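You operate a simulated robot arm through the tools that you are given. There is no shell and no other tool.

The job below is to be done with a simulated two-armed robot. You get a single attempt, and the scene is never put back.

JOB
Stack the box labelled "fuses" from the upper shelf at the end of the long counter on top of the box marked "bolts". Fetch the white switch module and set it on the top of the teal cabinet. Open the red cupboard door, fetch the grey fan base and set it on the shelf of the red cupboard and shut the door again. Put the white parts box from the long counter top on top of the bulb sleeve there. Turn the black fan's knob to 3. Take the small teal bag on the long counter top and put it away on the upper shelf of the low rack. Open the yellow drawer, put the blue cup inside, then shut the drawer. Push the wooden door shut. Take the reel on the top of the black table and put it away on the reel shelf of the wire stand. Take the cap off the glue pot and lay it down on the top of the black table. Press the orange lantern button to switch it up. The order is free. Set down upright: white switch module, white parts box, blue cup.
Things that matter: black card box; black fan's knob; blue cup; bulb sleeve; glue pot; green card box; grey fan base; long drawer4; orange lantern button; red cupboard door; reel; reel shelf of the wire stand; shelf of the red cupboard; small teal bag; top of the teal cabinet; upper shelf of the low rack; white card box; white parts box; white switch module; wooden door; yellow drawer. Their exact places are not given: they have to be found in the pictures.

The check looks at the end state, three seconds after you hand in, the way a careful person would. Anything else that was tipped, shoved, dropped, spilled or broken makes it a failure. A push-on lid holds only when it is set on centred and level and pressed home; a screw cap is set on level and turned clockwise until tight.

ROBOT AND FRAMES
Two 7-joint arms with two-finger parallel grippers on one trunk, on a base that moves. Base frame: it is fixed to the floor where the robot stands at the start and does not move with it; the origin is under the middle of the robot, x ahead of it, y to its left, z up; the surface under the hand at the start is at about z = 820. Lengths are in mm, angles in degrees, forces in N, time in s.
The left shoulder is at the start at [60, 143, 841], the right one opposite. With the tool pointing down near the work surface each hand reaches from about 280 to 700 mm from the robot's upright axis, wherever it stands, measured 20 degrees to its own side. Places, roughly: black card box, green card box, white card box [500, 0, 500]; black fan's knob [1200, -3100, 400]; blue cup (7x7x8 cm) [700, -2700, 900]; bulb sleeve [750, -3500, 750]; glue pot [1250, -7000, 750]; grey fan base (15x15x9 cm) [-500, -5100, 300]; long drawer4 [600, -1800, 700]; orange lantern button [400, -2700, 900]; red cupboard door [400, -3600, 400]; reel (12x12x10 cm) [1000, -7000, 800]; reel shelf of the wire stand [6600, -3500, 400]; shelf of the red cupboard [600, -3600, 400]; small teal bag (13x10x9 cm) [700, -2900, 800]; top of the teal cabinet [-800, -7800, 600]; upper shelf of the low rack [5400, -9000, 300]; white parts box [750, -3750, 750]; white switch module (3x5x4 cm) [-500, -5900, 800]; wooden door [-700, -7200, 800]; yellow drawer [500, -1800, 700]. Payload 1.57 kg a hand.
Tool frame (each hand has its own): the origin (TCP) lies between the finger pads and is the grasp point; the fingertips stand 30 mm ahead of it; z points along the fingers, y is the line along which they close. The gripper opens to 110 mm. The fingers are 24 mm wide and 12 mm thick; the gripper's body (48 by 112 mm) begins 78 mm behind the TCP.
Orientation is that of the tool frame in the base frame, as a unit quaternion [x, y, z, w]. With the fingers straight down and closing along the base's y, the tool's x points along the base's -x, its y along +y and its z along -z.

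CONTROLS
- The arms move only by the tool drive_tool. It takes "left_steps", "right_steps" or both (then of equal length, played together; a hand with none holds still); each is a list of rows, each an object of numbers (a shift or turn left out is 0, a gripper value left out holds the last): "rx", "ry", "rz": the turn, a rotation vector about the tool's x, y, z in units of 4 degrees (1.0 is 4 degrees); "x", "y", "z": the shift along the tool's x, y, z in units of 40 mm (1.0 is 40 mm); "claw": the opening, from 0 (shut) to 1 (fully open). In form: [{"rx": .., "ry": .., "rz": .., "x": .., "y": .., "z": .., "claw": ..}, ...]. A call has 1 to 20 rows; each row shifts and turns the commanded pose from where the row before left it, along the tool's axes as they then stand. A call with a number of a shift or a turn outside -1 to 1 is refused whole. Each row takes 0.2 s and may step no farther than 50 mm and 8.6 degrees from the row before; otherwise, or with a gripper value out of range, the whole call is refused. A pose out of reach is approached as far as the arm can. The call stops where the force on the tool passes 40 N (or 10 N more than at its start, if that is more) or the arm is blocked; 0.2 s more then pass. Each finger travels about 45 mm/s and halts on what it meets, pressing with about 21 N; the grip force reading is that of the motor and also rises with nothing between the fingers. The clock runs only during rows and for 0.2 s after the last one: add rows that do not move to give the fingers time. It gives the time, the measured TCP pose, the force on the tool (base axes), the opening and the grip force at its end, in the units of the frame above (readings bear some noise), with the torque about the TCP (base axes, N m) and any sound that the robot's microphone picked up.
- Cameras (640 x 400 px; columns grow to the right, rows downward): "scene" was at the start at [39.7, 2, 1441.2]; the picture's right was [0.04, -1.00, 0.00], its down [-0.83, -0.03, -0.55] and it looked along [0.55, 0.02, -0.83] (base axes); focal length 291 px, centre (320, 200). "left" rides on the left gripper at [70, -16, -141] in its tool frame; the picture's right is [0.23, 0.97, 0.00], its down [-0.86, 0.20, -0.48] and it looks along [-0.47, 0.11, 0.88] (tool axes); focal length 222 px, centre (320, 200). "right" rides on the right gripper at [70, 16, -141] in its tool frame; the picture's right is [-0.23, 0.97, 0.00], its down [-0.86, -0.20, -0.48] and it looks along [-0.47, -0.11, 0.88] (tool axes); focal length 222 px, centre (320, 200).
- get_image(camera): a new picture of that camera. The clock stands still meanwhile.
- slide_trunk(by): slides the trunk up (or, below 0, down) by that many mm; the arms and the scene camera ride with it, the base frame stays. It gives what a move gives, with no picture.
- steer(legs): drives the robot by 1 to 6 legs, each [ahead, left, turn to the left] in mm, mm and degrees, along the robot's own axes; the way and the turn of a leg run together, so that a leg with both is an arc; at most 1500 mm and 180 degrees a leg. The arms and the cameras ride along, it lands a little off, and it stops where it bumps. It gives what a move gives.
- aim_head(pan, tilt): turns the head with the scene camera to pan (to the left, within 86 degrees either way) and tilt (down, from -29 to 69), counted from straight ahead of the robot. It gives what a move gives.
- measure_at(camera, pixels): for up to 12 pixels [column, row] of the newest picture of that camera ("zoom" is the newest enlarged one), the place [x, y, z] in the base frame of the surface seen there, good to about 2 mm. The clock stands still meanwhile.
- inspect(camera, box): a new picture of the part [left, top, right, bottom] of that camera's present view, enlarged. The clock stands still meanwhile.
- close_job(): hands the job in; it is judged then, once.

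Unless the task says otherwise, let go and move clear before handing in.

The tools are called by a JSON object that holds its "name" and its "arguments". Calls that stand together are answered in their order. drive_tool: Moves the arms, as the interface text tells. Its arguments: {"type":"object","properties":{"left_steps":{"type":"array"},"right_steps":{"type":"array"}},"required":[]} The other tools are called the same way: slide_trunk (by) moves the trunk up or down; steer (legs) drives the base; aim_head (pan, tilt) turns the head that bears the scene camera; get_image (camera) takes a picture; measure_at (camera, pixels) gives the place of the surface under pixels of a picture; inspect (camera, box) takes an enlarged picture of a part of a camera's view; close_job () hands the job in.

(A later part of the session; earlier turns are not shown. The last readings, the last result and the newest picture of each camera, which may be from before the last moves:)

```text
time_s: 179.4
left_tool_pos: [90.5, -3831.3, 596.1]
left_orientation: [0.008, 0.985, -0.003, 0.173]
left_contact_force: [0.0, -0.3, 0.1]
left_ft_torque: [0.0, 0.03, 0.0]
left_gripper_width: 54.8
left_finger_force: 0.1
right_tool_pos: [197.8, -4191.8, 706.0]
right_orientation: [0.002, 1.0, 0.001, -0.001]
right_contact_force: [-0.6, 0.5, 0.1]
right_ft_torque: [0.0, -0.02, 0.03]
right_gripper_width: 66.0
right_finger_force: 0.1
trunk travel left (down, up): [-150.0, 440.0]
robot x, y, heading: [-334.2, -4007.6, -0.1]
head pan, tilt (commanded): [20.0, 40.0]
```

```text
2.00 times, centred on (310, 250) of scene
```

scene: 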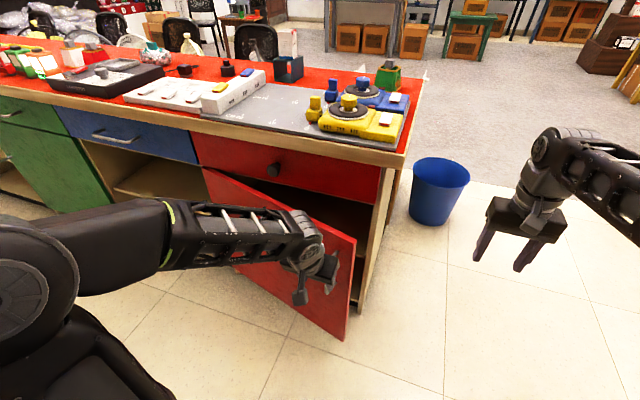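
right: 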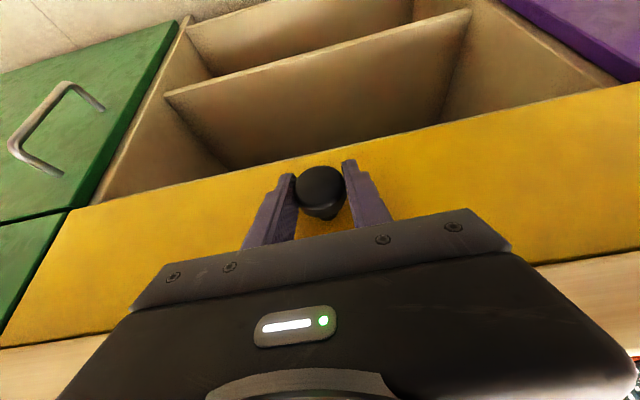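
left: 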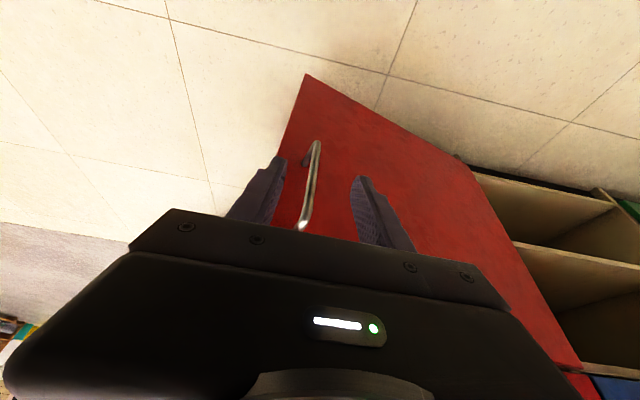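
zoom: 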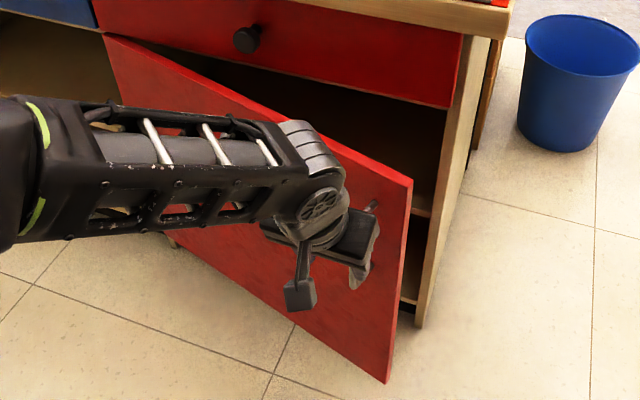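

Door edge at (197,-3893), open ≈15.6°; interior shelf is at z=360. I'll lift the closed left hand over the door top and lower it on the inner side.

{"name": "drive_tool", "arguments": {"left_steps": [{"ry": 1, "z": -0.7, "claw": 0}, {"ry": 1, "z": -0.7, "claw": 0}, {"ry": 1, "z": -0.7}, {"ry": 1, "z": -0.4}, {"ry": 1}, {"x": -0.86, "y": 0.12}, {"x": -0.86, "y": 0.12}, {"x": -0.86, "y": 0.12}, {"x": -0.86, "y": 0.12}, {"x": -0.86, "y": 0.12}, {}]}}

{"name": "get_image", "arguments": {"camera": "scene"}}

{"name": "get_image", "arguments": {"camera": "left"}}

```text
time_s: 181.8
left_tool_pos: [240.8, -3811.8, 691.9]
left_orientation: [0.009, 1.0, -0.001, 0.0]
left_contact_force: [-0.1, -0.6, 0.3]
left_ft_torque: [0.01, 0.0, -0.03]
left_gripper_width: 0.2
left_finger_force: 20.4
right_tool_pos: [199.0, -4192.2, 704.9]
right_orientation: [0.001, 1.0, 0.0, 0.0]
right_contact_force: [0.2, -0.2, -0.1]
right_ft_torque: [0.03, -0.03, -0.01]
right_gripper_width: 66.0
right_finger_force: 0.1
trunk travel left (down, up): [-150.0, 440.0]
robot x, y, heading: [-333.2, -4002.9, -0.0]
head pan, tilt (commanded): [20.0, 40.0]
```

```text
taken
```

scene: 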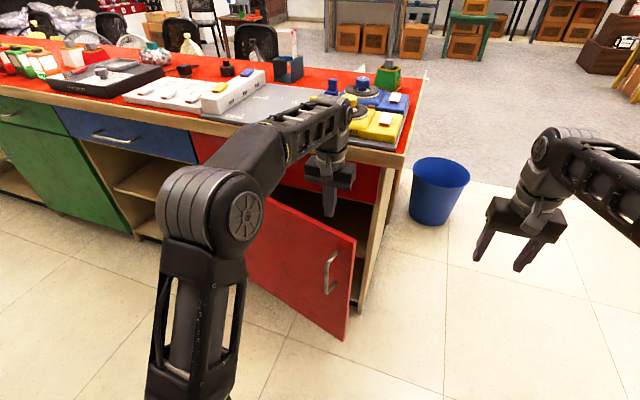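

```text
taken
```

left: 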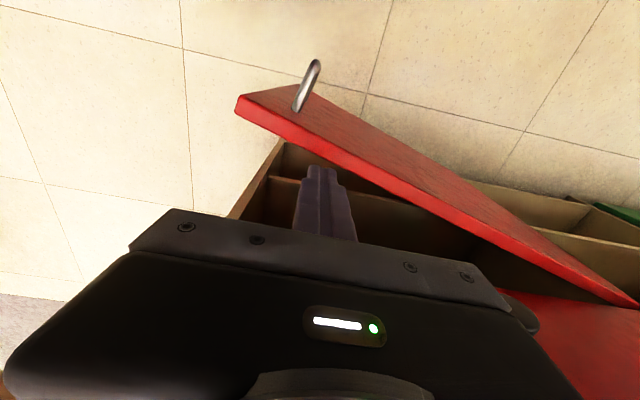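

{"name": "drive_tool", "arguments": {"left_steps": [{"x": -0.5}, {"z": 0.85}, {"z": 0.85}, {"z": 0.8}, {}]}}

{"name": "get_image", "arguments": {"camera": "left"}}

```text
time_s: 182.5
left_tool_pos: [244.3, -3812.1, 659.1]
left_orientation: [0.007, 1.0, -0.004, 0.013]
left_contact_force: [0.3, -1.2, 13.7]
left_ft_torque: [0.06, 0.17, 0.01]
left_gripper_width: 0.1
left_finger_force: 20.7
left hand out of reach, approached as far as the arm can: row 1
right_tool_pos: [198.6, -4192.1, 705.5]
right_orientation: [0.001, 1.0, 0.0, -0.001]
right_contact_force: [0.3, 0.0, 0.1]
right_ft_torque: [0.01, 0.02, 0.0]
right_gripper_width: 66.1
right_finger_force: 0.1
trunk travel left (down, up): [-150.0, 440.0]
robot x, y, heading: [-337.6, -4003.9, -0.2]
head pan, tilt (commanded): [20.0, 40.0]
stopped in row 3 (left hand): the force on the tool passed its limit at 68 N (the readings are from after the stop); the commanded pose is now the measured one
```

```text
taken
```

left: 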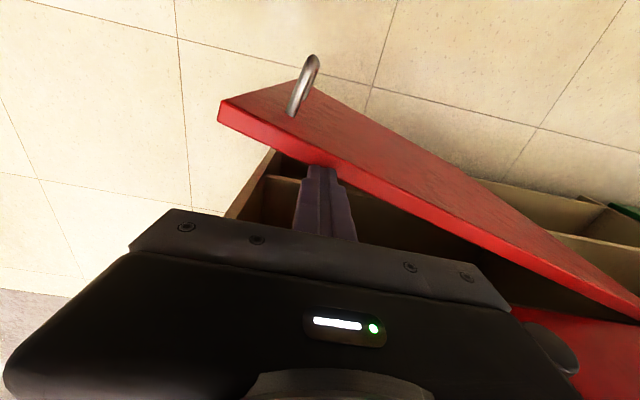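

The fingertips touched the door's top edge. Lift 25 mm, drive 30 mm forward, then lower on the inner side.

{"name": "drive_tool", "arguments": {"left_steps": [{"z": -0.6}, {}]}}

{"name": "steer", "arguments": {"legs": [[32, 0, 0]]}}

{"name": "get_image", "arguments": {"camera": "left"}}

{"name": "get_image", "arguments": {"camera": "scene"}}

```text
time_s: 183.1
left_tool_pos: [241.9, -3809.0, 681.0]
left_orientation: [0.006, 1.0, -0.003, 0.01]
left_contact_force: [0.2, 0.4, -0.4]
left_ft_torque: [-0.01, 0.03, 0.0]
left_gripper_width: 0.0
left_finger_force: 20.3
right_tool_pos: [198.7, -4190.8, 705.6]
right_orientation: [0.001, 1.0, 0.001, -0.001]
right_contact_force: [0.1, -0.4, 0.0]
right_ft_torque: [0.01, -0.08, -0.02]
right_gripper_width: 65.6
right_finger_force: 0.0
trunk travel left (down, up): [-150.0, 440.0]
robot x, y, heading: [-338.8, -4004.0, -0.4]
head pan, tilt (commanded): [20.0, 40.0]
```

```text
time_s: 183.9
left_tool_pos: [274.2, -3809.0, 681.1]
left_orientation: [0.007, 1.0, -0.004, 0.012]
left_contact_force: [-0.5, -0.6, 0.7]
left_ft_torque: [0.05, 0.05, 0.0]
left_gripper_width: 0.0
left_finger_force: 21.1
right_tool_pos: [230.8, -4191.6, 705.8]
right_orientation: [0.002, 1.0, 0.0, -0.001]
right_contact_force: [0.1, 0.1, 0.1]
right_ft_torque: [-0.01, -0.02, 0.0]
right_gripper_width: 66.2
right_finger_force: 0.1
trunk travel left (down, up): [-150.0, 440.0]
robot x, y, heading: [-303.3, -4004.5, -0.1]
head pan, tilt (commanded): [20.0, 40.0]
```

```text
taken
```

left: 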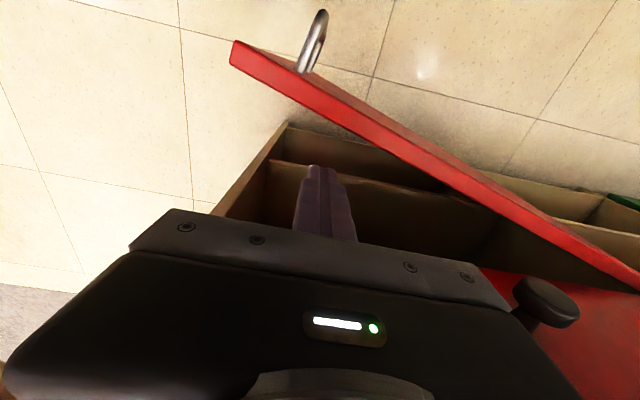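

```text
taken
```

scene: 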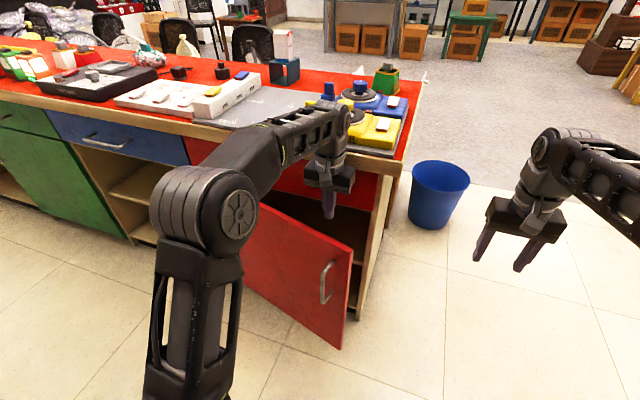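

Now the fingers are clearly inside the gap. Lower 95 mm, then push the door outwards along its arc.

{"name": "drive_tool", "arguments": {"left_steps": [{"z": 0.8}, {"z": 0.8}, {"z": 0.8}, {}]}}

{"name": "get_image", "arguments": {"camera": "left"}}

```text
time_s: 184.9
left_tool_pos: [278.2, -3809.2, 583.8]
left_orientation: [0.007, 1.0, -0.004, 0.011]
left_contact_force: [-0.4, 1.0, -0.5]
left_ft_torque: [-0.03, 0.03, 0.01]
left_gripper_width: 0.0
left_finger_force: 21.1
right_tool_pos: [230.8, -4192.2, 705.1]
right_orientation: [0.001, 1.0, -0.001, -0.001]
right_contact_force: [0.6, -0.4, 0.5]
right_ft_torque: [0.01, -0.02, 0.0]
right_gripper_width: 65.8
right_finger_force: 0.1
trunk travel left (down, up): [-150.0, 440.0]
robot x, y, heading: [-303.8, -4004.0, -0.3]
head pan, tilt (commanded): [20.0, 40.0]
```

```text
taken
```

left: 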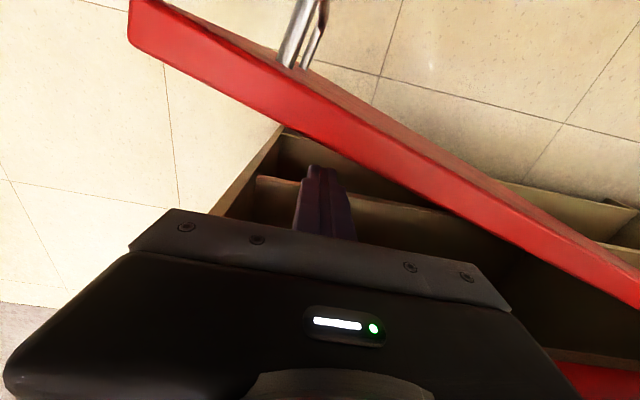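

{"name": "drive_tool", "arguments": {"left_steps": [{"x": 0.72, "y": 0.07}, {"x": 0.69, "y": 0.24}, {"x": 0.69, "y": 0.24}, {"x": 0.69, "y": 0.24}, {"x": 0.69, "y": 0.24}, {"x": 0.655, "y": 0.43}, {"x": 0.655, "y": 0.43}, {"x": 0.655, "y": 0.43}, {"x": 0.655, "y": 0.43}]}}

{"name": "get_image", "arguments": {"camera": "scene"}}

{"name": "get_image", "arguments": {"camera": "left"}}

```text
time_s: 186.9
left_tool_pos: [34.1, -3695.0, 579.6]
left_orientation: [0.008, 1.0, -0.004, 0.011]
left_contact_force: [-0.3, 0.4, 0.0]
left_ft_torque: [-0.01, -0.01, 0.01]
left_gripper_width: 0.0
left_finger_force: 20.8
right_tool_pos: [230.1, -4193.3, 704.5]
right_orientation: [0.002, 1.0, 0.0, -0.001]
right_contact_force: [0.4, -0.4, 0.0]
right_ft_torque: [-0.02, 0.0, -0.01]
right_gripper_width: 66.3
right_finger_force: 0.0
trunk travel left (down, up): [-150.0, 440.0]
robot x, y, heading: [-304.5, -4007.2, -0.4]
head pan, tilt (commanded): [20.0, 40.0]
```

```text
taken
```

scene: 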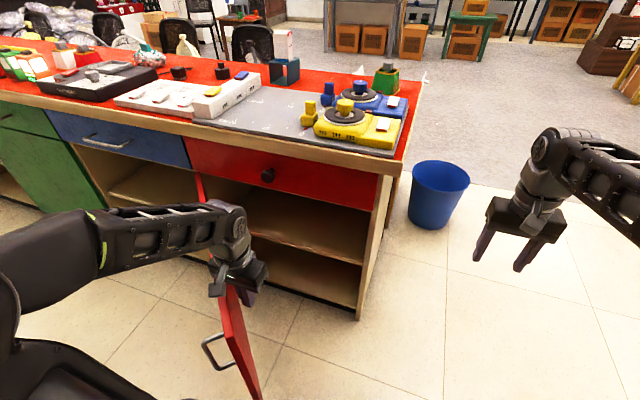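

```text
taken
```

left: 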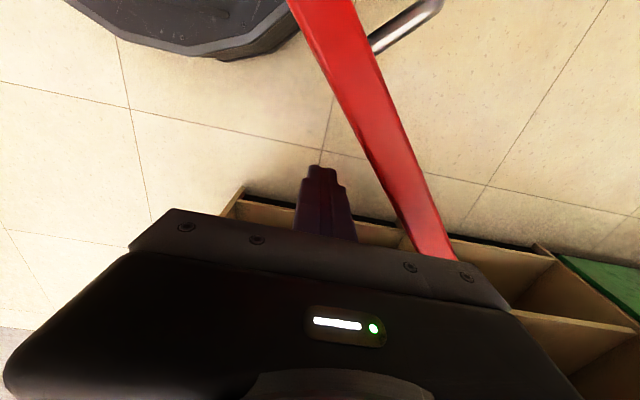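

The door swung on its own past my hand. Measure where it is now and look inside the cupboard.

{"name": "measure_at", "arguments": {"camera": "scene", "pixels": [[236, 330], [245, 370], [232, 300], [205, 345], [300, 215], [330, 200], [300, 245], [250, 215], [300, 280], [370, 250], [350, 210]]}}

{"name": "inspect", "arguments": {"camera": "scene", "box": [180, 170, 400, 400]}}

{"name": "measure_at", "arguments": {"camera": "left", "pixels": [[310, 10], [340, 60], [380, 140], [420, 210], [400, 30]]}}

```text
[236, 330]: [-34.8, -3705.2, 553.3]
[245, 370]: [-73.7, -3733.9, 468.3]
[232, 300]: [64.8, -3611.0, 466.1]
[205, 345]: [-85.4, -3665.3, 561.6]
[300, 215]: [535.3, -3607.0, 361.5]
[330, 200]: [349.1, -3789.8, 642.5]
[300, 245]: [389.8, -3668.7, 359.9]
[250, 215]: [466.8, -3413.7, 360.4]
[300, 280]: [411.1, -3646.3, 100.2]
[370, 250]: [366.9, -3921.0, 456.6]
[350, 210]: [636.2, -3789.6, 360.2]
```

```text
1.74 times, centred on (290, 285) of scene
```

zoom: 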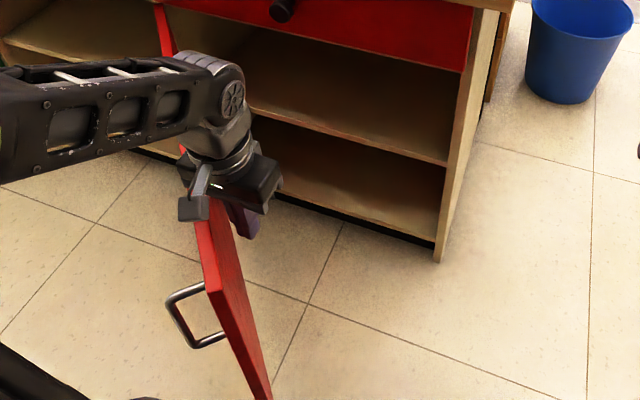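

```text
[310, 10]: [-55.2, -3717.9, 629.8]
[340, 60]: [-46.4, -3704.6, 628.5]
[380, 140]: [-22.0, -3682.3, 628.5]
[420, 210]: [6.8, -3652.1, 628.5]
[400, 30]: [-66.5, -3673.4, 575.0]
```

The door is at ≈47°. Continue pushing to ~75°.

{"name": "drive_tool", "arguments": {"left_steps": [{"x": 0.52, "y": 0.59}, {"x": 0.52, "y": 0.59}, {"x": 0.52, "y": 0.59}, {"x": 0.52, "y": 0.59}, {"x": 0.35, "y": 0.7}, {"x": 0.35, "y": 0.7}, {"x": 0.35, "y": 0.7}, {"x": 0.35, "y": 0.7}, {}]}}

{"name": "get_image", "arguments": {"camera": "left"}}

{"name": "get_image", "arguments": {"camera": "scene"}}

```text
time_s: 188.9
left_tool_pos: [-103.2, -3489.6, 576.0]
left_orientation: [0.007, 1.0, -0.004, 0.012]
left_contact_force: [0.4, 0.1, 0.2]
left_ft_torque: [0.0, -0.03, 0.01]
left_gripper_width: 0.1
left_finger_force: 20.6
right_tool_pos: [230.0, -4192.7, 705.6]
right_orientation: [0.002, 1.0, 0.0, 0.0]
right_contact_force: [0.7, 0.1, 0.5]
right_ft_torque: [0.0, 0.02, -0.01]
right_gripper_width: 65.8
right_finger_force: 0.0
trunk travel left (down, up): [-150.0, 440.0]
robot x, y, heading: [-299.2, -4001.5, -0.3]
head pan, tilt (commanded): [20.0, 40.0]
```

```text
taken
```

left: 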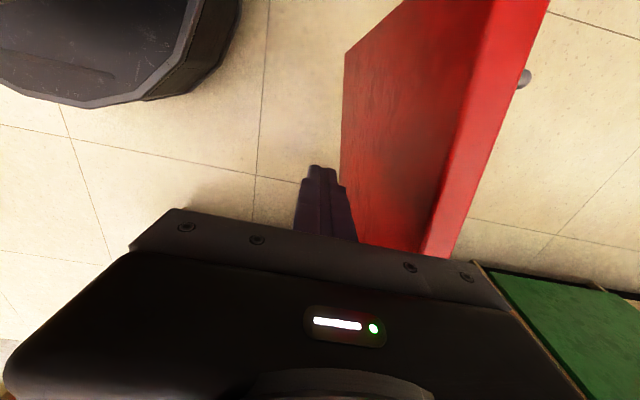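

```text
taken
```

scene: 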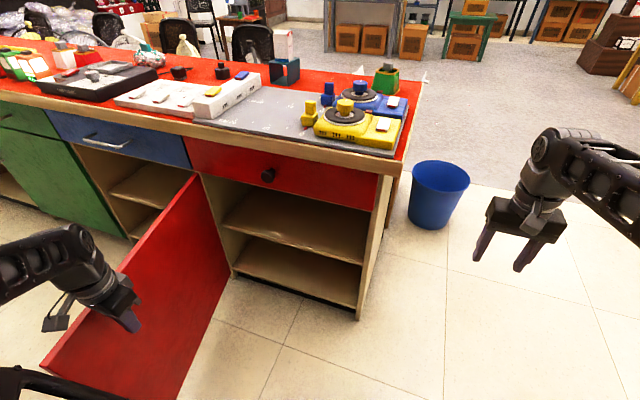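

The door stands about 85–90° open. Bring the left hand back toward the robot and turn to look at the fan base under the white table.

{"name": "drive_tool", "arguments": {"left_steps": [{"x": -0.4, "y": -0.9}, {"x": -0.4, "y": -0.9}, {"x": -0.4, "y": -0.9}, {"x": -0.4, "y": -0.9}, {"x": -0.4, "y": -0.9}, {"x": -0.4, "y": -0.9}, {"x": -0.4, "y": -0.9}, {"x": -0.4, "y": -0.9}, {"x": -0.4, "y": -0.9}]}}

{"name": "aim_head", "arguments": {"pan": -85, "tilt": 35}}

{"name": "get_image", "arguments": {"camera": "scene"}}

{"name": "measure_at", "arguments": {"camera": "scene", "pixels": [[360, 290], [380, 260], [340, 240], [450, 290], [350, 330], [440, 350], [250, 330], [400, 300]]}}

```text
time_s: 190.9
left_tool_pos: [38.2, -3815.2, 577.1]
left_orientation: [0.007, 1.0, -0.004, 0.012]
left_contact_force: [-0.4, -0.6, -0.2]
left_ft_torque: [0.02, 0.0, 0.02]
left_gripper_width: 0.2
left_finger_force: 20.9
right_tool_pos: [229.2, -4192.1, 705.0]
right_orientation: [0.001, 1.0, 0.0, -0.001]
right_contact_force: [-0.5, 0.0, 0.2]
right_ft_torque: [-0.01, 0.0, 0.01]
right_gripper_width: 66.1
right_finger_force: 0.2
trunk travel left (down, up): [-150.0, 440.0]
robot x, y, heading: [-303.3, -4003.0, -0.3]
head pan, tilt (commanded): [20.0, 40.0]
```

```text
time_s: 192.7
left_tool_pos: [37.6, -3814.6, 576.3]
left_orientation: [0.007, 1.0, -0.004, 0.011]
left_contact_force: [0.0, 0.2, 0.6]
left_ft_torque: [0.01, -0.02, 0.0]
left_gripper_width: 0.0
left_finger_force: 20.8
right_tool_pos: [230.5, -4191.6, 704.9]
right_orientation: [0.001, 1.0, 0.001, 0.0]
right_contact_force: [0.0, 1.0, 0.3]
right_ft_torque: [0.0, 0.03, -0.02]
right_gripper_width: 65.9
right_finger_force: 0.0
trunk travel left (down, up): [-150.0, 440.0]
robot x, y, heading: [-306.7, -4005.7, -0.2]
head pan, tilt (commanded): [-85.0, 35.0]
```

```text
taken
```

scene: 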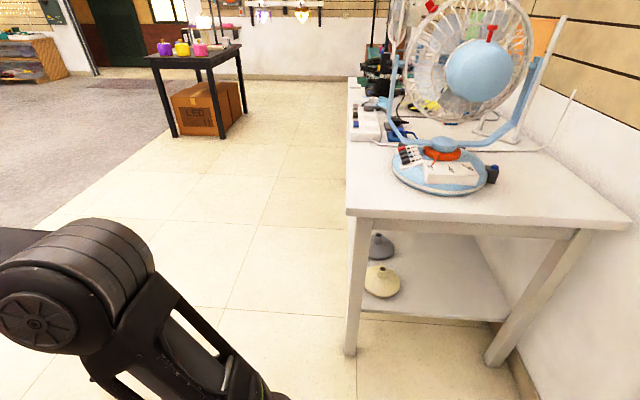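

```text
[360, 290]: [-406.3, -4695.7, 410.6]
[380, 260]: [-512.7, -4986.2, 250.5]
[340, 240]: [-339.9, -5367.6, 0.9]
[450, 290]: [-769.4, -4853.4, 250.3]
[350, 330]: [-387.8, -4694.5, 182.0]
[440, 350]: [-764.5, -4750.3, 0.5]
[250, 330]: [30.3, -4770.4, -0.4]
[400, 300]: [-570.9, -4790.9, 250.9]
```

The grey base's table: front edge x≈-390, starts y≈-4690, lower shelf z=250. I'll drive around to face it: right, forward into open floor, further right, then turn 180°.

{"name": "steer", "arguments": {"legs": [[0, -330, 0], [600, 0, 0], [0, -365, 0]]}}

{"name": "steer", "arguments": {"legs": [[0, 0, -90], [0, 0, -90]]}}

{"name": "aim_head", "arguments": {"pan": 0, "tilt": 35}}

{"name": "get_image", "arguments": {"camera": "scene"}}

```text
time_s: 199.9
left_tool_pos: [650.6, -4501.1, 576.3]
left_orientation: [0.007, 1.0, -0.004, 0.011]
left_contact_force: [0.2, -0.1, 0.5]
left_ft_torque: [0.02, 0.0, 0.0]
left_gripper_width: 0.2
left_finger_force: 20.9
right_tool_pos: [843.2, -4877.4, 705.7]
right_orientation: [0.001, 1.0, 0.0, 0.0]
right_contact_force: [-0.8, -0.4, -0.4]
right_ft_torque: [0.01, -0.01, -0.02]
right_gripper_width: 66.2
right_finger_force: 0.0
trunk travel left (down, up): [-150.0, 440.0]
robot x, y, heading: [311.6, -4687.7, 0.0]
head pan, tilt (commanded): [-85.0, 35.0]
```

```text
time_s: 207.9
left_tool_pos: [-31.0, -4884.9, 576.0]
left_orientation: [1.0, 0.001, -0.012, -0.004]
left_contact_force: [-0.2, 0.0, -1.1]
left_ft_torque: [-0.02, -0.03, 0.01]
left_gripper_width: 0.1
left_finger_force: 21.0
right_tool_pos: [-229.5, -4510.4, 704.8]
right_orientation: [1.0, 0.007, 0.001, -0.001]
right_contact_force: [0.5, 0.1, -0.4]
right_ft_torque: [0.01, 0.01, -0.02]
right_gripper_width: 66.0
right_finger_force: 0.0
trunk travel left (down, up): [-150.0, 440.0]
robot x, y, heading: [305.5, -4691.8, -179.0]
head pan, tilt (commanded): [-85.0, 35.0]
```

```text
time_s: 209.5
left_tool_pos: [-31.5, -4885.0, 576.0]
left_orientation: [1.0, 0.002, -0.012, -0.004]
left_contact_force: [0.6, 0.2, -0.2]
left_ft_torque: [0.01, 0.0, 0.0]
left_gripper_width: 0.1
left_finger_force: 21.1
right_tool_pos: [-230.3, -4511.8, 705.3]
right_orientation: [1.0, 0.007, 0.0, -0.001]
right_contact_force: [-1.1, 0.6, 0.6]
right_ft_torque: [0.04, -0.03, -0.03]
right_gripper_width: 66.1
right_finger_force: 0.0
trunk travel left (down, up): [-150.0, 440.0]
robot x, y, heading: [311.0, -4689.8, -179.0]
head pan, tilt (commanded): [0.0, 35.0]
```

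```text
taken
```

scene: 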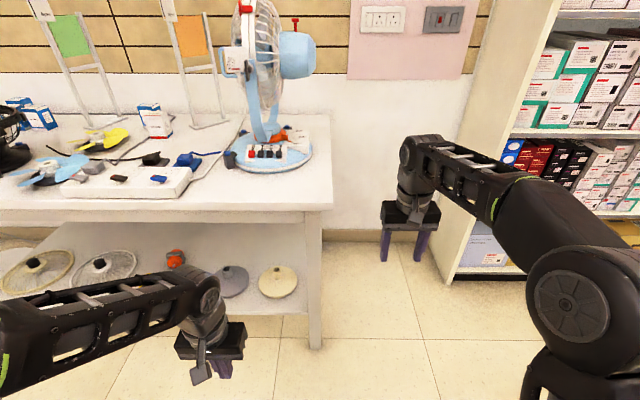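

I see the grey base at (232,281) and cream base at (278,282) on the lower shelf. Correct heading and measure.

{"name": "steer", "arguments": {"legs": [[0, 0, -1]]}}

{"name": "inspect", "arguments": {"camera": "scene", "box": [130, 220, 330, 345]}}

{"name": "measure_at", "arguments": {"camera": "zoom", "pixels": [[330, 160], [330, 175], [290, 210], [370, 200], [330, 235], [330, 180], [475, 165], [475, 195], [400, 250], [200, 30], [150, 110], [560, 100]]}}

```text
time_s: 210.2
left_tool_pos: [-33.8, -4879.5, 575.4]
left_orientation: [1.0, -0.008, -0.012, -0.004]
left_contact_force: [-0.1, 0.1, 0.4]
left_ft_torque: [-0.02, 0.0, -0.02]
left_gripper_width: 0.0
left_finger_force: 21.5
right_tool_pos: [-226.6, -4501.4, 705.4]
right_orientation: [1.0, -0.001, 0.001, 0.0]
right_contact_force: [-0.3, -0.4, 0.1]
right_ft_torque: [-0.02, 0.0, 0.0]
right_gripper_width: 66.1
right_finger_force: 0.0
trunk travel left (down, up): [-150.0, 440.0]
robot x, y, heading: [310.1, -4690.2, 179.7]
head pan, tilt (commanded): [0.0, 35.0]
```

```text
3.20 times, centred on (230, 282) of scene
```

zoom: 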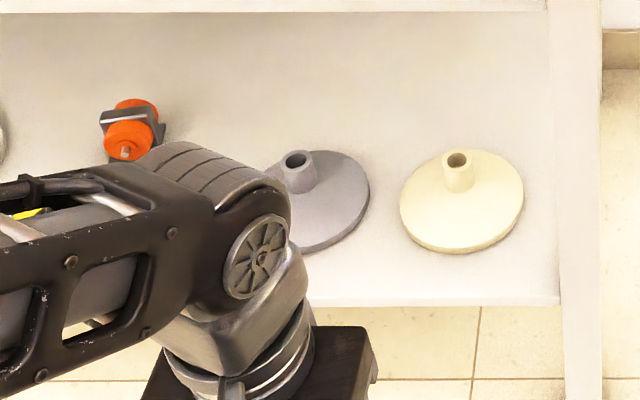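

```text
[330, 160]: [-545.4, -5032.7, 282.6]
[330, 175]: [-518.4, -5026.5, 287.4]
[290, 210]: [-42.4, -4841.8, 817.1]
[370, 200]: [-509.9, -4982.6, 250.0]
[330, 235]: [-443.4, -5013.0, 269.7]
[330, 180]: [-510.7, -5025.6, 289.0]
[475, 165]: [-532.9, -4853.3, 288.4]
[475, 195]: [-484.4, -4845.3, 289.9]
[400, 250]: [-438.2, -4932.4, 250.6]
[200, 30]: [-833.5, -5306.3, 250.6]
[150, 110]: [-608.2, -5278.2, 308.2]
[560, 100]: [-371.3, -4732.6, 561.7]
```

The grey base is a disc with a tube neck near (-505,-5055), neck top z≈340. Pull the right hand back, then drive left and forward to face it with the right hand.

{"name": "drive_tool", "arguments": {"right_steps": [{"x": 0.95}, {"x": 0.95}, {"x": 0.95}, {"x": 0.95}, {"claw": 1}, {"claw": 1}, {"claw": 1}]}}

{"name": "steer", "arguments": {"legs": [[0, 480, 0], [190, 0, 0]]}}

{"name": "aim_head", "arguments": {"pan": -10, "tilt": 40}}

{"name": "get_image", "arguments": {"camera": "scene"}}

{"name": "get_image", "arguments": {"camera": "right"}}

```text
time_s: 211.8
left_tool_pos: [-34.6, -4880.2, 577.7]
left_orientation: [1.0, -0.008, -0.011, -0.003]
left_contact_force: [-0.7, 1.0, 0.3]
left_ft_torque: [0.01, -0.01, -0.02]
left_gripper_width: 0.0
left_finger_force: 20.7
right_tool_pos: [-74.2, -4500.4, 705.1]
right_orientation: [1.0, -0.002, 0.001, 0.0]
right_contact_force: [-0.4, 0.5, 0.2]
right_ft_torque: [0.01, -0.01, 0.0]
right_gripper_width: 109.9
right_finger_force: 0.0
trunk travel left (down, up): [-150.0, 440.0]
robot x, y, heading: [311.2, -4689.8, 179.9]
head pan, tilt (commanded): [0.0, 35.0]
```

```text
time_s: 215.8
left_tool_pos: [-224.0, -5357.1, 576.3]
left_orientation: [1.0, -0.002, -0.011, -0.004]
left_contact_force: [0.2, 0.8, 0.8]
left_ft_torque: [0.04, 0.0, -0.01]
left_gripper_width: 0.0
left_finger_force: 21.0
right_tool_pos: [-268.1, -4978.6, 706.0]
right_orientation: [1.0, 0.004, 0.0, 0.0]
right_contact_force: [0.5, 0.6, 0.6]
right_ft_torque: [-0.02, -0.03, -0.02]
right_gripper_width: 110.1
right_finger_force: 0.1
trunk travel left (down, up): [-150.0, 440.0]
robot x, y, heading: [113.2, -5169.4, -179.7]
head pan, tilt (commanded): [0.0, 35.0]
```

```text
time_s: 216.5
left_tool_pos: [-224.8, -5356.7, 576.9]
left_orientation: [1.0, -0.003, -0.011, -0.003]
left_contact_force: [-0.2, 0.3, -0.4]
left_ft_torque: [-0.01, -0.06, 0.01]
left_gripper_width: 0.0
left_finger_force: 21.3
right_tool_pos: [-267.5, -4978.7, 707.4]
right_orientation: [1.0, 0.003, 0.001, 0.0]
right_contact_force: [-0.4, 0.6, -0.6]
right_ft_torque: [0.0, -0.02, 0.01]
right_gripper_width: 109.8
right_finger_force: 0.0
trunk travel left (down, up): [-150.0, 440.0]
robot x, y, heading: [117.3, -5164.0, -179.5]
head pan, tilt (commanded): [-10.0, 40.0]
```

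```text
taken
```

scene: 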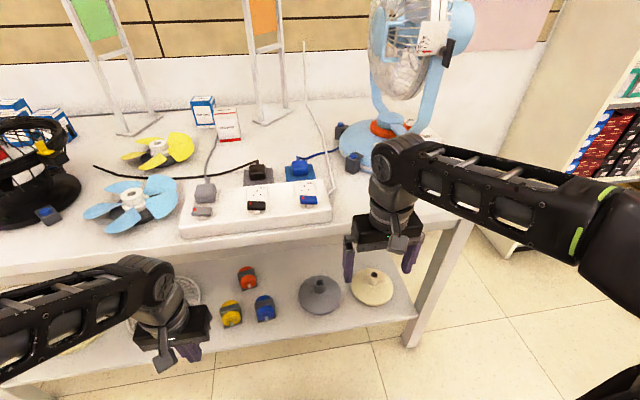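

```text
taken
```

right: 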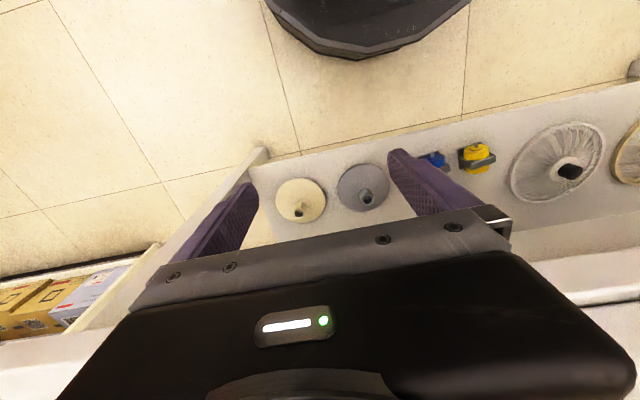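

{"name": "inspect", "arguments": {"camera": "scene", "box": [280, 260, 410, 325]}}

{"name": "measure_at", "arguments": {"camera": "zoom", "pixels": [[190, 120], [175, 125], [210, 125], [190, 135], [190, 145], [190, 160], [105, 175], [290, 170], [190, 240], [190, 75], [250, 125]]}}

{"name": "inspect", "arguments": {"camera": "right", "box": [260, 150, 420, 230]}}

{"name": "measure_at", "arguments": {"camera": "zoom", "pixels": [[410, 170], [425, 200], [440, 180], [415, 190], [430, 215], [330, 150], [510, 150], [410, 70], [400, 235]]}}

```text
4.92 times, centred on (345, 292) of scene
```

zoom: 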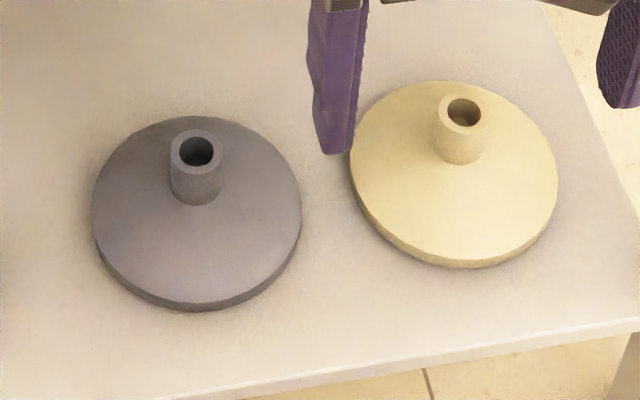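

```text
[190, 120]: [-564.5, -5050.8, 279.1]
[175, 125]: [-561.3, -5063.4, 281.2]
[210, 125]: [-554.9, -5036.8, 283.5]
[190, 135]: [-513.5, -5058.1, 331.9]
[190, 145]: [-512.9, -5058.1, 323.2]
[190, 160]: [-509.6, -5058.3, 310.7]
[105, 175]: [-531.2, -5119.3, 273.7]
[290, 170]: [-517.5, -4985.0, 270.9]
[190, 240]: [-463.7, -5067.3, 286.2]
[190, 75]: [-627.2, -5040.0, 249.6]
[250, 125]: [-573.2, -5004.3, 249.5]
```

```text
4.00 times, centred on (340, 190) of right
```

zoom: 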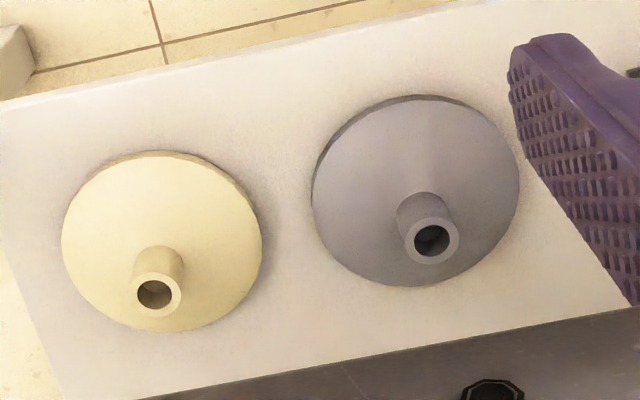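

```text
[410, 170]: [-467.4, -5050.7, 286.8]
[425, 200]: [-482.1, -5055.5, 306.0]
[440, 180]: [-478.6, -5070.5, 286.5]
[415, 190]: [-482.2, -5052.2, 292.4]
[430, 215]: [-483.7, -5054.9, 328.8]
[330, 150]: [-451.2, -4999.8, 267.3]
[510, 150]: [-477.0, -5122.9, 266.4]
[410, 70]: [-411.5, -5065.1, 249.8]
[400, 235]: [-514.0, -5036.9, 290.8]
```

Neck centre ≈(-500,-5055), outer ⌀≈34, z 290–338. Check the table's apron height before going under.

{"name": "measure_at", "arguments": {"camera": "scene", "pixels": [[330, 220], [330, 228], [330, 235], [330, 242], [330, 250], [300, 240], [440, 240], [445, 228], [250, 250], [250, 265]]}}

{"name": "inspect", "arguments": {"camera": "scene", "box": [200, 190, 480, 360]}}

```text
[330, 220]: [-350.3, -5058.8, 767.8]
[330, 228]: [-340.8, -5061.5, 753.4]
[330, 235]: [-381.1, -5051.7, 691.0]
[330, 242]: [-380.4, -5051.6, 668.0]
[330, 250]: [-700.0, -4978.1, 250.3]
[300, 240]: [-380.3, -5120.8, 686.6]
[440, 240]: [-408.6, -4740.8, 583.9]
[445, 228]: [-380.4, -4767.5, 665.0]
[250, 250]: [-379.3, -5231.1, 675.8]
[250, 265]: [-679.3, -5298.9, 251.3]
```

```text
2.29 times, centred on (340, 275) of scene
```

zoom: 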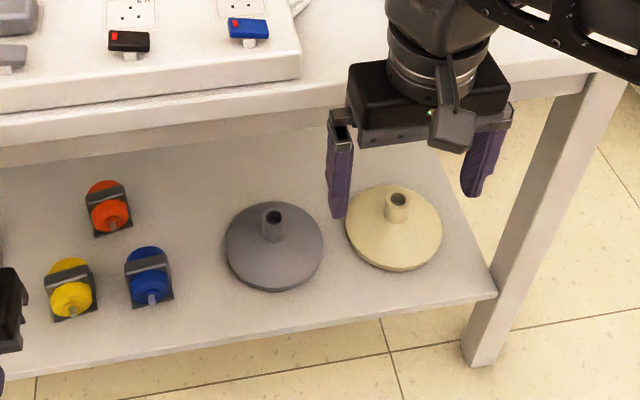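

Table top edge x=-340, apron bottom z≈655. Lower the right hand in front of the table and tilt it to 48°.

{"name": "drive_tool", "arguments": {"right_steps": [{"x": 0.16, "y": 0.317, "z": 0.946}, {"x": 0.16, "y": 0.317, "z": 0.946}, {"x": 0.16, "y": 0.317, "z": 0.946}, {"x": 0.16, "y": 0.317, "z": 0.946}, {"x": 0.16, "y": 0.317, "z": 0.946}, {"x": 0.16, "y": 0.317, "z": 0.946}, {"x": -0.355, "z": 0.125, "ry": -1}, {"x": -0.345, "z": 0.15, "ry": -1}, {"x": -0.335, "z": 0.173, "ry": -1}, {"x": -0.32, "z": 0.196, "ry": -1}, {"x": -0.307, "z": 0.218, "ry": -1}, {"x": -0.29, "z": 0.239, "ry": -1}, {"x": -0.273, "z": 0.258, "ry": -1}, {"x": -0.255, "z": 0.277, "ry": -1}, {"x": -0.235, "z": 0.294, "ry": -1}, {"x": -0.214, "z": 0.31, "ry": -1}, {"x": -0.192, "z": 0.325, "ry": -1}, {"x": -0.168, "z": 0.337, "ry": -1}]}}

{"name": "get_image", "arguments": {"camera": "right"}}

{"name": "get_image", "arguments": {"camera": "scene"}}

```text
time_s: 220.3
left_tool_pos: [-224.5, -5356.3, 576.3]
left_orientation: [1.0, -0.003, -0.011, -0.004]
left_contact_force: [-0.1, 0.8, 0.0]
left_ft_torque: [-0.02, 0.0, -0.01]
left_gripper_width: 0.1
left_finger_force: 21.3
right_tool_pos: [-398.1, -5056.0, 419.7]
right_orientation: [0.913, 0.003, -0.408, 0.001]
right_contact_force: [0.1, 0.2, 0.7]
right_ft_torque: [0.04, 0.0, 0.03]
right_gripper_width: 110.2
right_finger_force: 0.0
trunk travel left (down, up): [-150.0, 440.0]
robot x, y, heading: [118.1, -5165.1, -179.7]
head pan, tilt (commanded): [-10.0, 40.0]
```

```text
taken
```

right: 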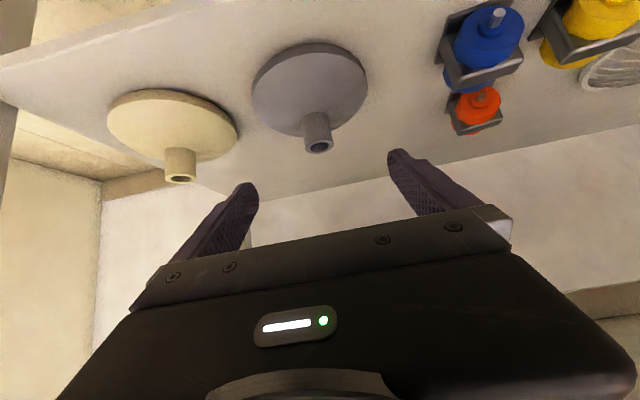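

```text
taken
```

scene: 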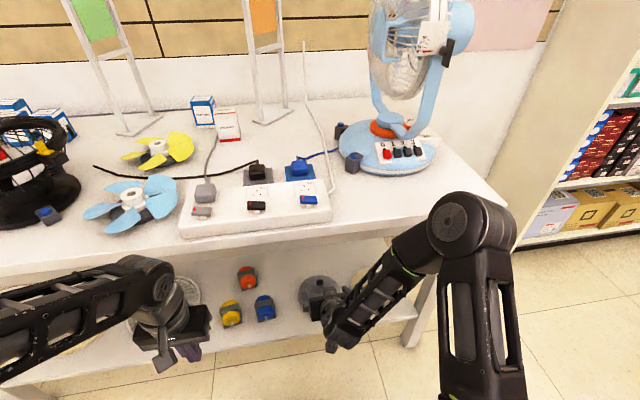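

{"name": "inspect", "arguments": {"camera": "right", "box": [250, 40, 390, 180]}}

{"name": "measure_at", "arguments": {"camera": "zoom", "pixels": [[310, 230], [340, 230], [280, 240], [310, 260], [312, 300], [290, 310], [335, 305], [312, 292], [300, 215], [270, 275], [352, 265]]}}

```text
2.86 times, centred on (320, 110) of right
```

zoom: 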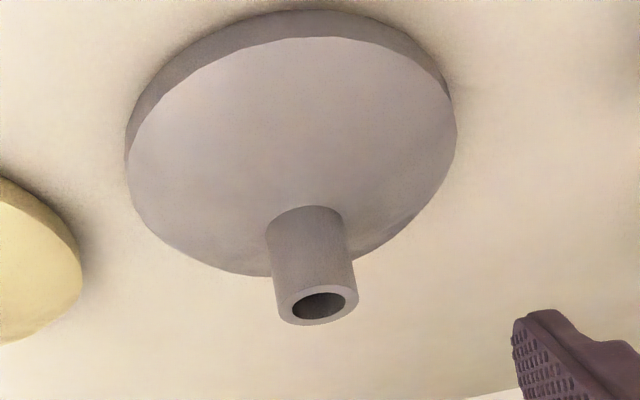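

```text
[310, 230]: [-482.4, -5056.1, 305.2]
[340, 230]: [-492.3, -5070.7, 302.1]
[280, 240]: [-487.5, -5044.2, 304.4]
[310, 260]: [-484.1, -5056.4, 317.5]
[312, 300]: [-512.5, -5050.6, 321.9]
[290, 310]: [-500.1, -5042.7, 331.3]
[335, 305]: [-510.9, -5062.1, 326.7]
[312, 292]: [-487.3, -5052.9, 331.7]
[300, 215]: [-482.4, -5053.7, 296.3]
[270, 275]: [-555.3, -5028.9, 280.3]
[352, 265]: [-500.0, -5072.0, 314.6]
```

Neck: centre (-500,-5055.5), radius 17, top z≈332. Advance 141 mm along the fingers and grip.

{"name": "drive_tool", "arguments": {"right_steps": [{"x": 0.028, "z": 0.88}, {"x": 0.028, "z": 0.88}, {"x": 0.028, "z": 0.88}, {"x": 0.028, "z": 0.85}, {}]}}

{"name": "get_image", "arguments": {"camera": "right"}}

```text
time_s: 221.5
left_tool_pos: [-224.0, -5356.1, 575.3]
left_orientation: [1.0, -0.003, -0.011, -0.004]
left_contact_force: [-0.9, -0.5, 0.7]
left_ft_torque: [0.0, 0.0, 0.02]
left_gripper_width: 0.0
left_finger_force: 21.5
right_tool_pos: [-502.0, -5055.0, 322.6]
right_orientation: [0.914, 0.004, -0.406, 0.001]
right_contact_force: [0.0, 0.6, 0.2]
right_ft_torque: [0.0, -0.02, 0.0]
right_gripper_width: 110.2
right_finger_force: 0.1
trunk travel left (down, up): [-150.0, 440.0]
robot x, y, heading: [115.4, -5163.2, -179.5]
head pan, tilt (commanded): [-10.0, 40.0]
```

```text
taken
```

right: 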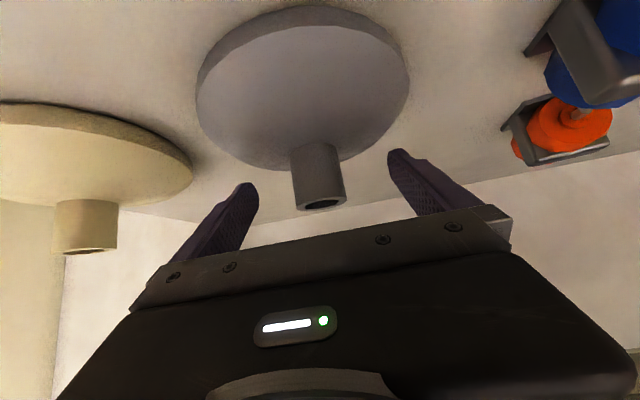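

Neck centred between the fingers. Close and lift slightly.

{"name": "drive_tool", "arguments": {"right_steps": [{"claw": 0}, {"claw": 0}, {"claw": 0}, {"claw": 0}, {"claw": 0}, {"claw": 0}, {"claw": 0}]}}

{"name": "drive_tool", "arguments": {"right_steps": [{"x": -0.185, "z": -0.167}, {"x": -0.37, "z": -0.33}, {}]}}

{"name": "get_image", "arguments": {"camera": "right"}}

```text
time_s: 223.1
left_tool_pos: [-223.8, -5357.1, 577.0]
left_orientation: [1.0, -0.003, -0.012, -0.003]
left_contact_force: [0.0, 0.2, -0.7]
left_ft_torque: [0.0, 0.01, 0.04]
left_gripper_width: 0.0
left_finger_force: 20.8
right_tool_pos: [-501.2, -5054.9, 323.4]
right_orientation: [0.914, 0.003, -0.406, 0.001]
right_contact_force: [-0.5, -0.2, 0.3]
right_ft_torque: [-0.21, 0.01, -0.07]
right_gripper_width: 35.1
right_finger_force: 20.7
trunk travel left (down, up): [-150.0, 440.0]
robot x, y, heading: [118.9, -5165.8, -180.0]
head pan, tilt (commanded): [-10.0, 40.0]
```

```text
time_s: 223.9
left_tool_pos: [-222.6, -5357.4, 576.4]
left_orientation: [1.0, -0.003, -0.012, -0.004]
left_contact_force: [0.4, 0.8, 0.0]
left_ft_torque: [0.02, -0.01, -0.01]
left_gripper_width: 0.1
left_finger_force: 20.6
right_tool_pos: [-502.7, -5056.2, 351.9]
right_orientation: [0.914, 0.003, -0.406, 0.001]
right_contact_force: [1.1, -0.3, -4.5]
right_ft_torque: [0.01, 0.03, -0.05]
right_gripper_width: 34.7
right_finger_force: 21.1
trunk travel left (down, up): [-150.0, 440.0]
robot x, y, heading: [118.9, -5166.5, -179.6]
head pan, tilt (commanded): [-10.0, 40.0]
```

```text
taken
```

right: 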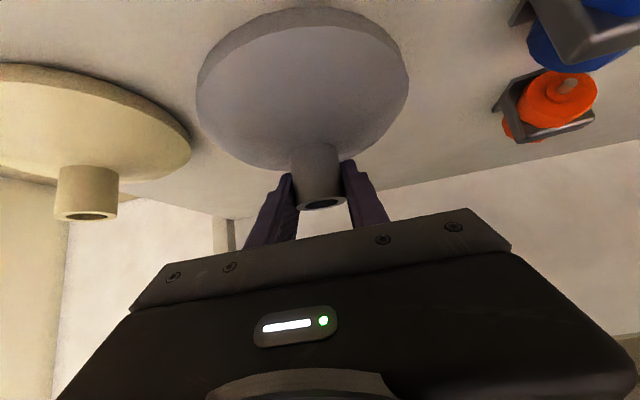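

Lifted (4.5 N). Raise another 40 mm and drive the robot straight back out from the table.

{"name": "drive_tool", "arguments": {"right_steps": [{"x": -0.37, "z": -0.335}, {"x": -0.37, "z": -0.335}, {}]}}

{"name": "steer", "arguments": {"legs": [[-350, 0, 0]]}}

{"name": "get_image", "arguments": {"camera": "right"}}

{"name": "get_image", "arguments": {"camera": "scene"}}

```text
time_s: 224.7
left_tool_pos: [-222.5, -5357.2, 576.9]
left_orientation: [1.0, -0.003, -0.011, -0.003]
left_contact_force: [0.5, -0.1, -0.1]
left_ft_torque: [-0.01, 0.03, 0.0]
left_gripper_width: 0.2
left_finger_force: 20.6
right_tool_pos: [-501.6, -5057.9, 391.3]
right_orientation: [0.914, 0.003, -0.406, 0.0]
right_contact_force: [-0.9, -0.5, -4.0]
right_ft_torque: [-0.02, 0.04, 0.0]
right_gripper_width: 34.9
right_finger_force: 20.9
trunk travel left (down, up): [-150.0, 440.0]
robot x, y, heading: [116.3, -5161.5, -179.7]
head pan, tilt (commanded): [-10.0, 40.0]
```

```text
time_s: 227.0
left_tool_pos: [131.7, -5354.6, 575.9]
left_orientation: [1.0, -0.003, -0.01, -0.003]
left_contact_force: [-0.5, -0.5, 0.1]
left_ft_torque: [-0.02, -0.01, 0.02]
left_gripper_width: 0.0
left_finger_force: 20.6
right_tool_pos: [-145.1, -5052.5, 391.1]
right_orientation: [0.914, 0.002, -0.406, 0.0]
right_contact_force: [-0.5, 0.4, -4.5]
right_ft_torque: [0.03, 0.02, -0.02]
right_gripper_width: 35.0
right_finger_force: 21.1
trunk travel left (down, up): [-150.0, 440.0]
robot x, y, heading: [471.8, -5162.0, -179.8]
head pan, tilt (commanded): [-10.0, 40.0]
```

```text
taken
```

right: 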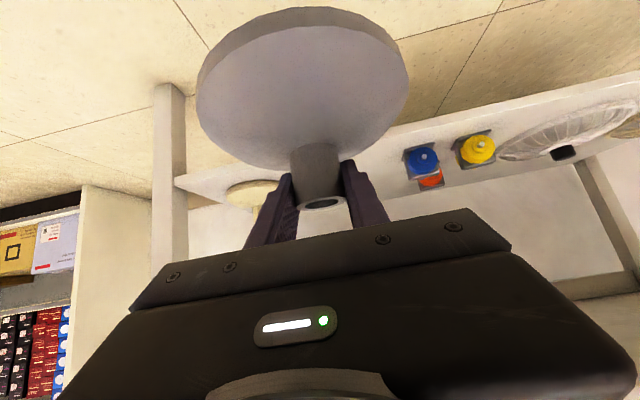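

```text
taken
```

scene: 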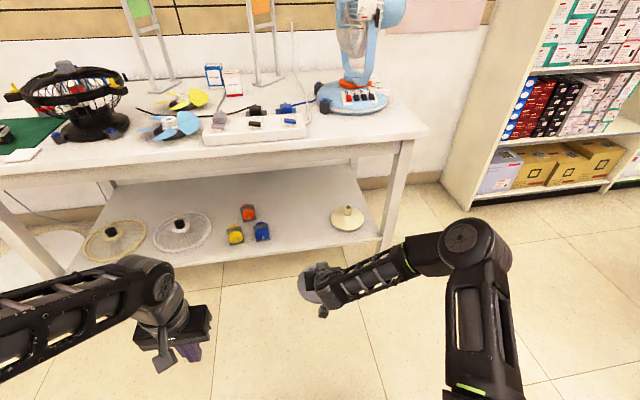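

The base is out. Retract the arm a little, turn round 180° here, and drive back to the red cupboard.

{"name": "drive_tool", "arguments": {"right_steps": [{"x": 0.54, "z": -0.6}, {"x": 0.54, "z": -0.6}, {"x": 0.54, "z": -0.6}, {"x": 0.54, "z": -0.6}, {}]}}

{"name": "steer", "arguments": {"legs": [[0, 0, 90], [0, 0, 90]]}}

{"name": "get_image", "arguments": {"camera": "right"}}

```text
time_s: 228.2
left_tool_pos: [131.2, -5355.1, 576.5]
left_orientation: [1.0, -0.003, -0.011, -0.004]
left_contact_force: [0.8, -0.3, -0.4]
left_ft_torque: [0.02, 0.0, -0.02]
left_gripper_width: 0.0
left_finger_force: 21.2
right_tool_pos: [-16.2, -5052.4, 390.5]
right_orientation: [0.914, 0.003, -0.405, 0.002]
right_contact_force: [-0.7, -0.4, -3.2]
right_ft_torque: [-0.05, 0.05, -0.01]
right_gripper_width: 35.1
right_finger_force: 20.3
trunk travel left (down, up): [-150.0, 440.0]
robot x, y, heading: [476.4, -5163.0, -180.0]
head pan, tilt (commanded): [-10.0, 40.0]
```

```text
time_s: 236.2
left_tool_pos: [816.1, -4978.4, 576.8]
left_orientation: [0.012, 1.0, -0.003, 0.012]
left_contact_force: [0.1, 0.1, -0.2]
left_ft_torque: [0.01, -0.01, 0.01]
left_gripper_width: 0.0
left_finger_force: 20.4
right_tool_pos: [958.7, -5281.7, 390.1]
right_orientation: [0.005, 0.914, -0.002, 0.406]
right_contact_force: [-0.2, 0.2, -4.8]
right_ft_torque: [0.0, 0.0, -0.02]
right_gripper_width: 34.7
right_finger_force: 21.2
trunk travel left (down, up): [-150.0, 440.0]
robot x, y, heading: [477.0, -5162.4, -0.7]
head pan, tilt (commanded): [-10.0, 40.0]
```

```text
taken
```

right: 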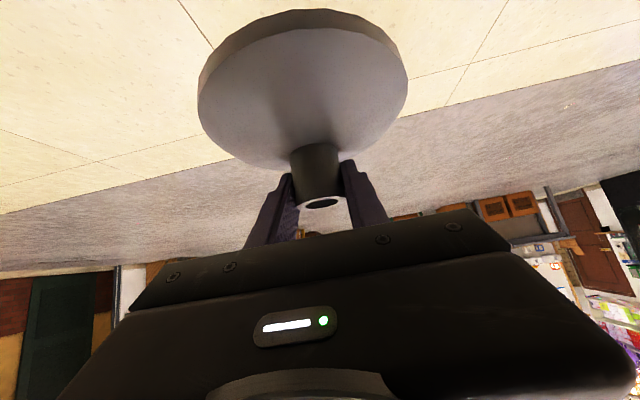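

{"name": "steer", "arguments": {"legs": [[-175, 0, 0.7], [0, 820, 0], [-610, 0, 0]]}}

{"name": "aim_head", "arguments": {"pan": 25, "tilt": 40}}

{"name": "get_image", "arguments": {"camera": "scene"}}

```text
time_s: 244.7
left_tool_pos: [36.1, -4143.3, 577.0]
left_orientation: [0.0, 1.0, -0.004, 0.01]
left_contact_force: [0.9, -0.1, -0.5]
left_ft_torque: [-0.01, 0.02, 0.0]
left_gripper_width: 0.0
left_finger_force: 21.0
right_tool_pos: [186.6, -4444.3, 390.0]
right_orientation: [-0.005, 0.914, 0.002, 0.405]
right_contact_force: [-0.3, 0.5, -4.1]
right_ft_torque: [0.03, 0.02, -0.01]
right_gripper_width: 34.6
right_finger_force: 21.0
trunk travel left (down, up): [-150.0, 440.0]
robot x, y, heading: [-304.1, -4341.3, 0.5]
head pan, tilt (commanded): [-10.0, 40.0]
```

```text
time_s: 245.7
left_tool_pos: [35.5, -4142.9, 576.3]
left_orientation: [0.0, 1.0, -0.004, 0.011]
left_contact_force: [0.3, -0.3, 0.2]
left_ft_torque: [0.0, 0.0, -0.01]
left_gripper_width: 0.3
left_finger_force: 21.3
right_tool_pos: [185.5, -4444.7, 390.5]
right_orientation: [-0.006, 0.914, 0.002, 0.406]
right_contact_force: [-0.4, -0.4, -4.3]
right_ft_torque: [0.0, 0.01, 0.03]
right_gripper_width: 34.8
right_finger_force: 21.3
trunk travel left (down, up): [-150.0, 440.0]
robot x, y, heading: [-304.6, -4333.8, 0.5]
head pan, tilt (commanded): [25.0, 40.0]
```

```text
taken
```

scene: 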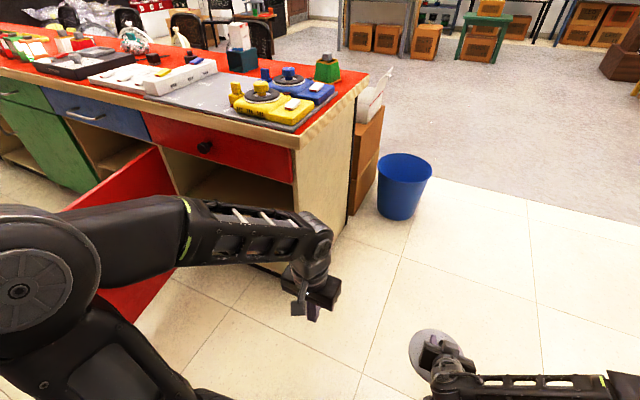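

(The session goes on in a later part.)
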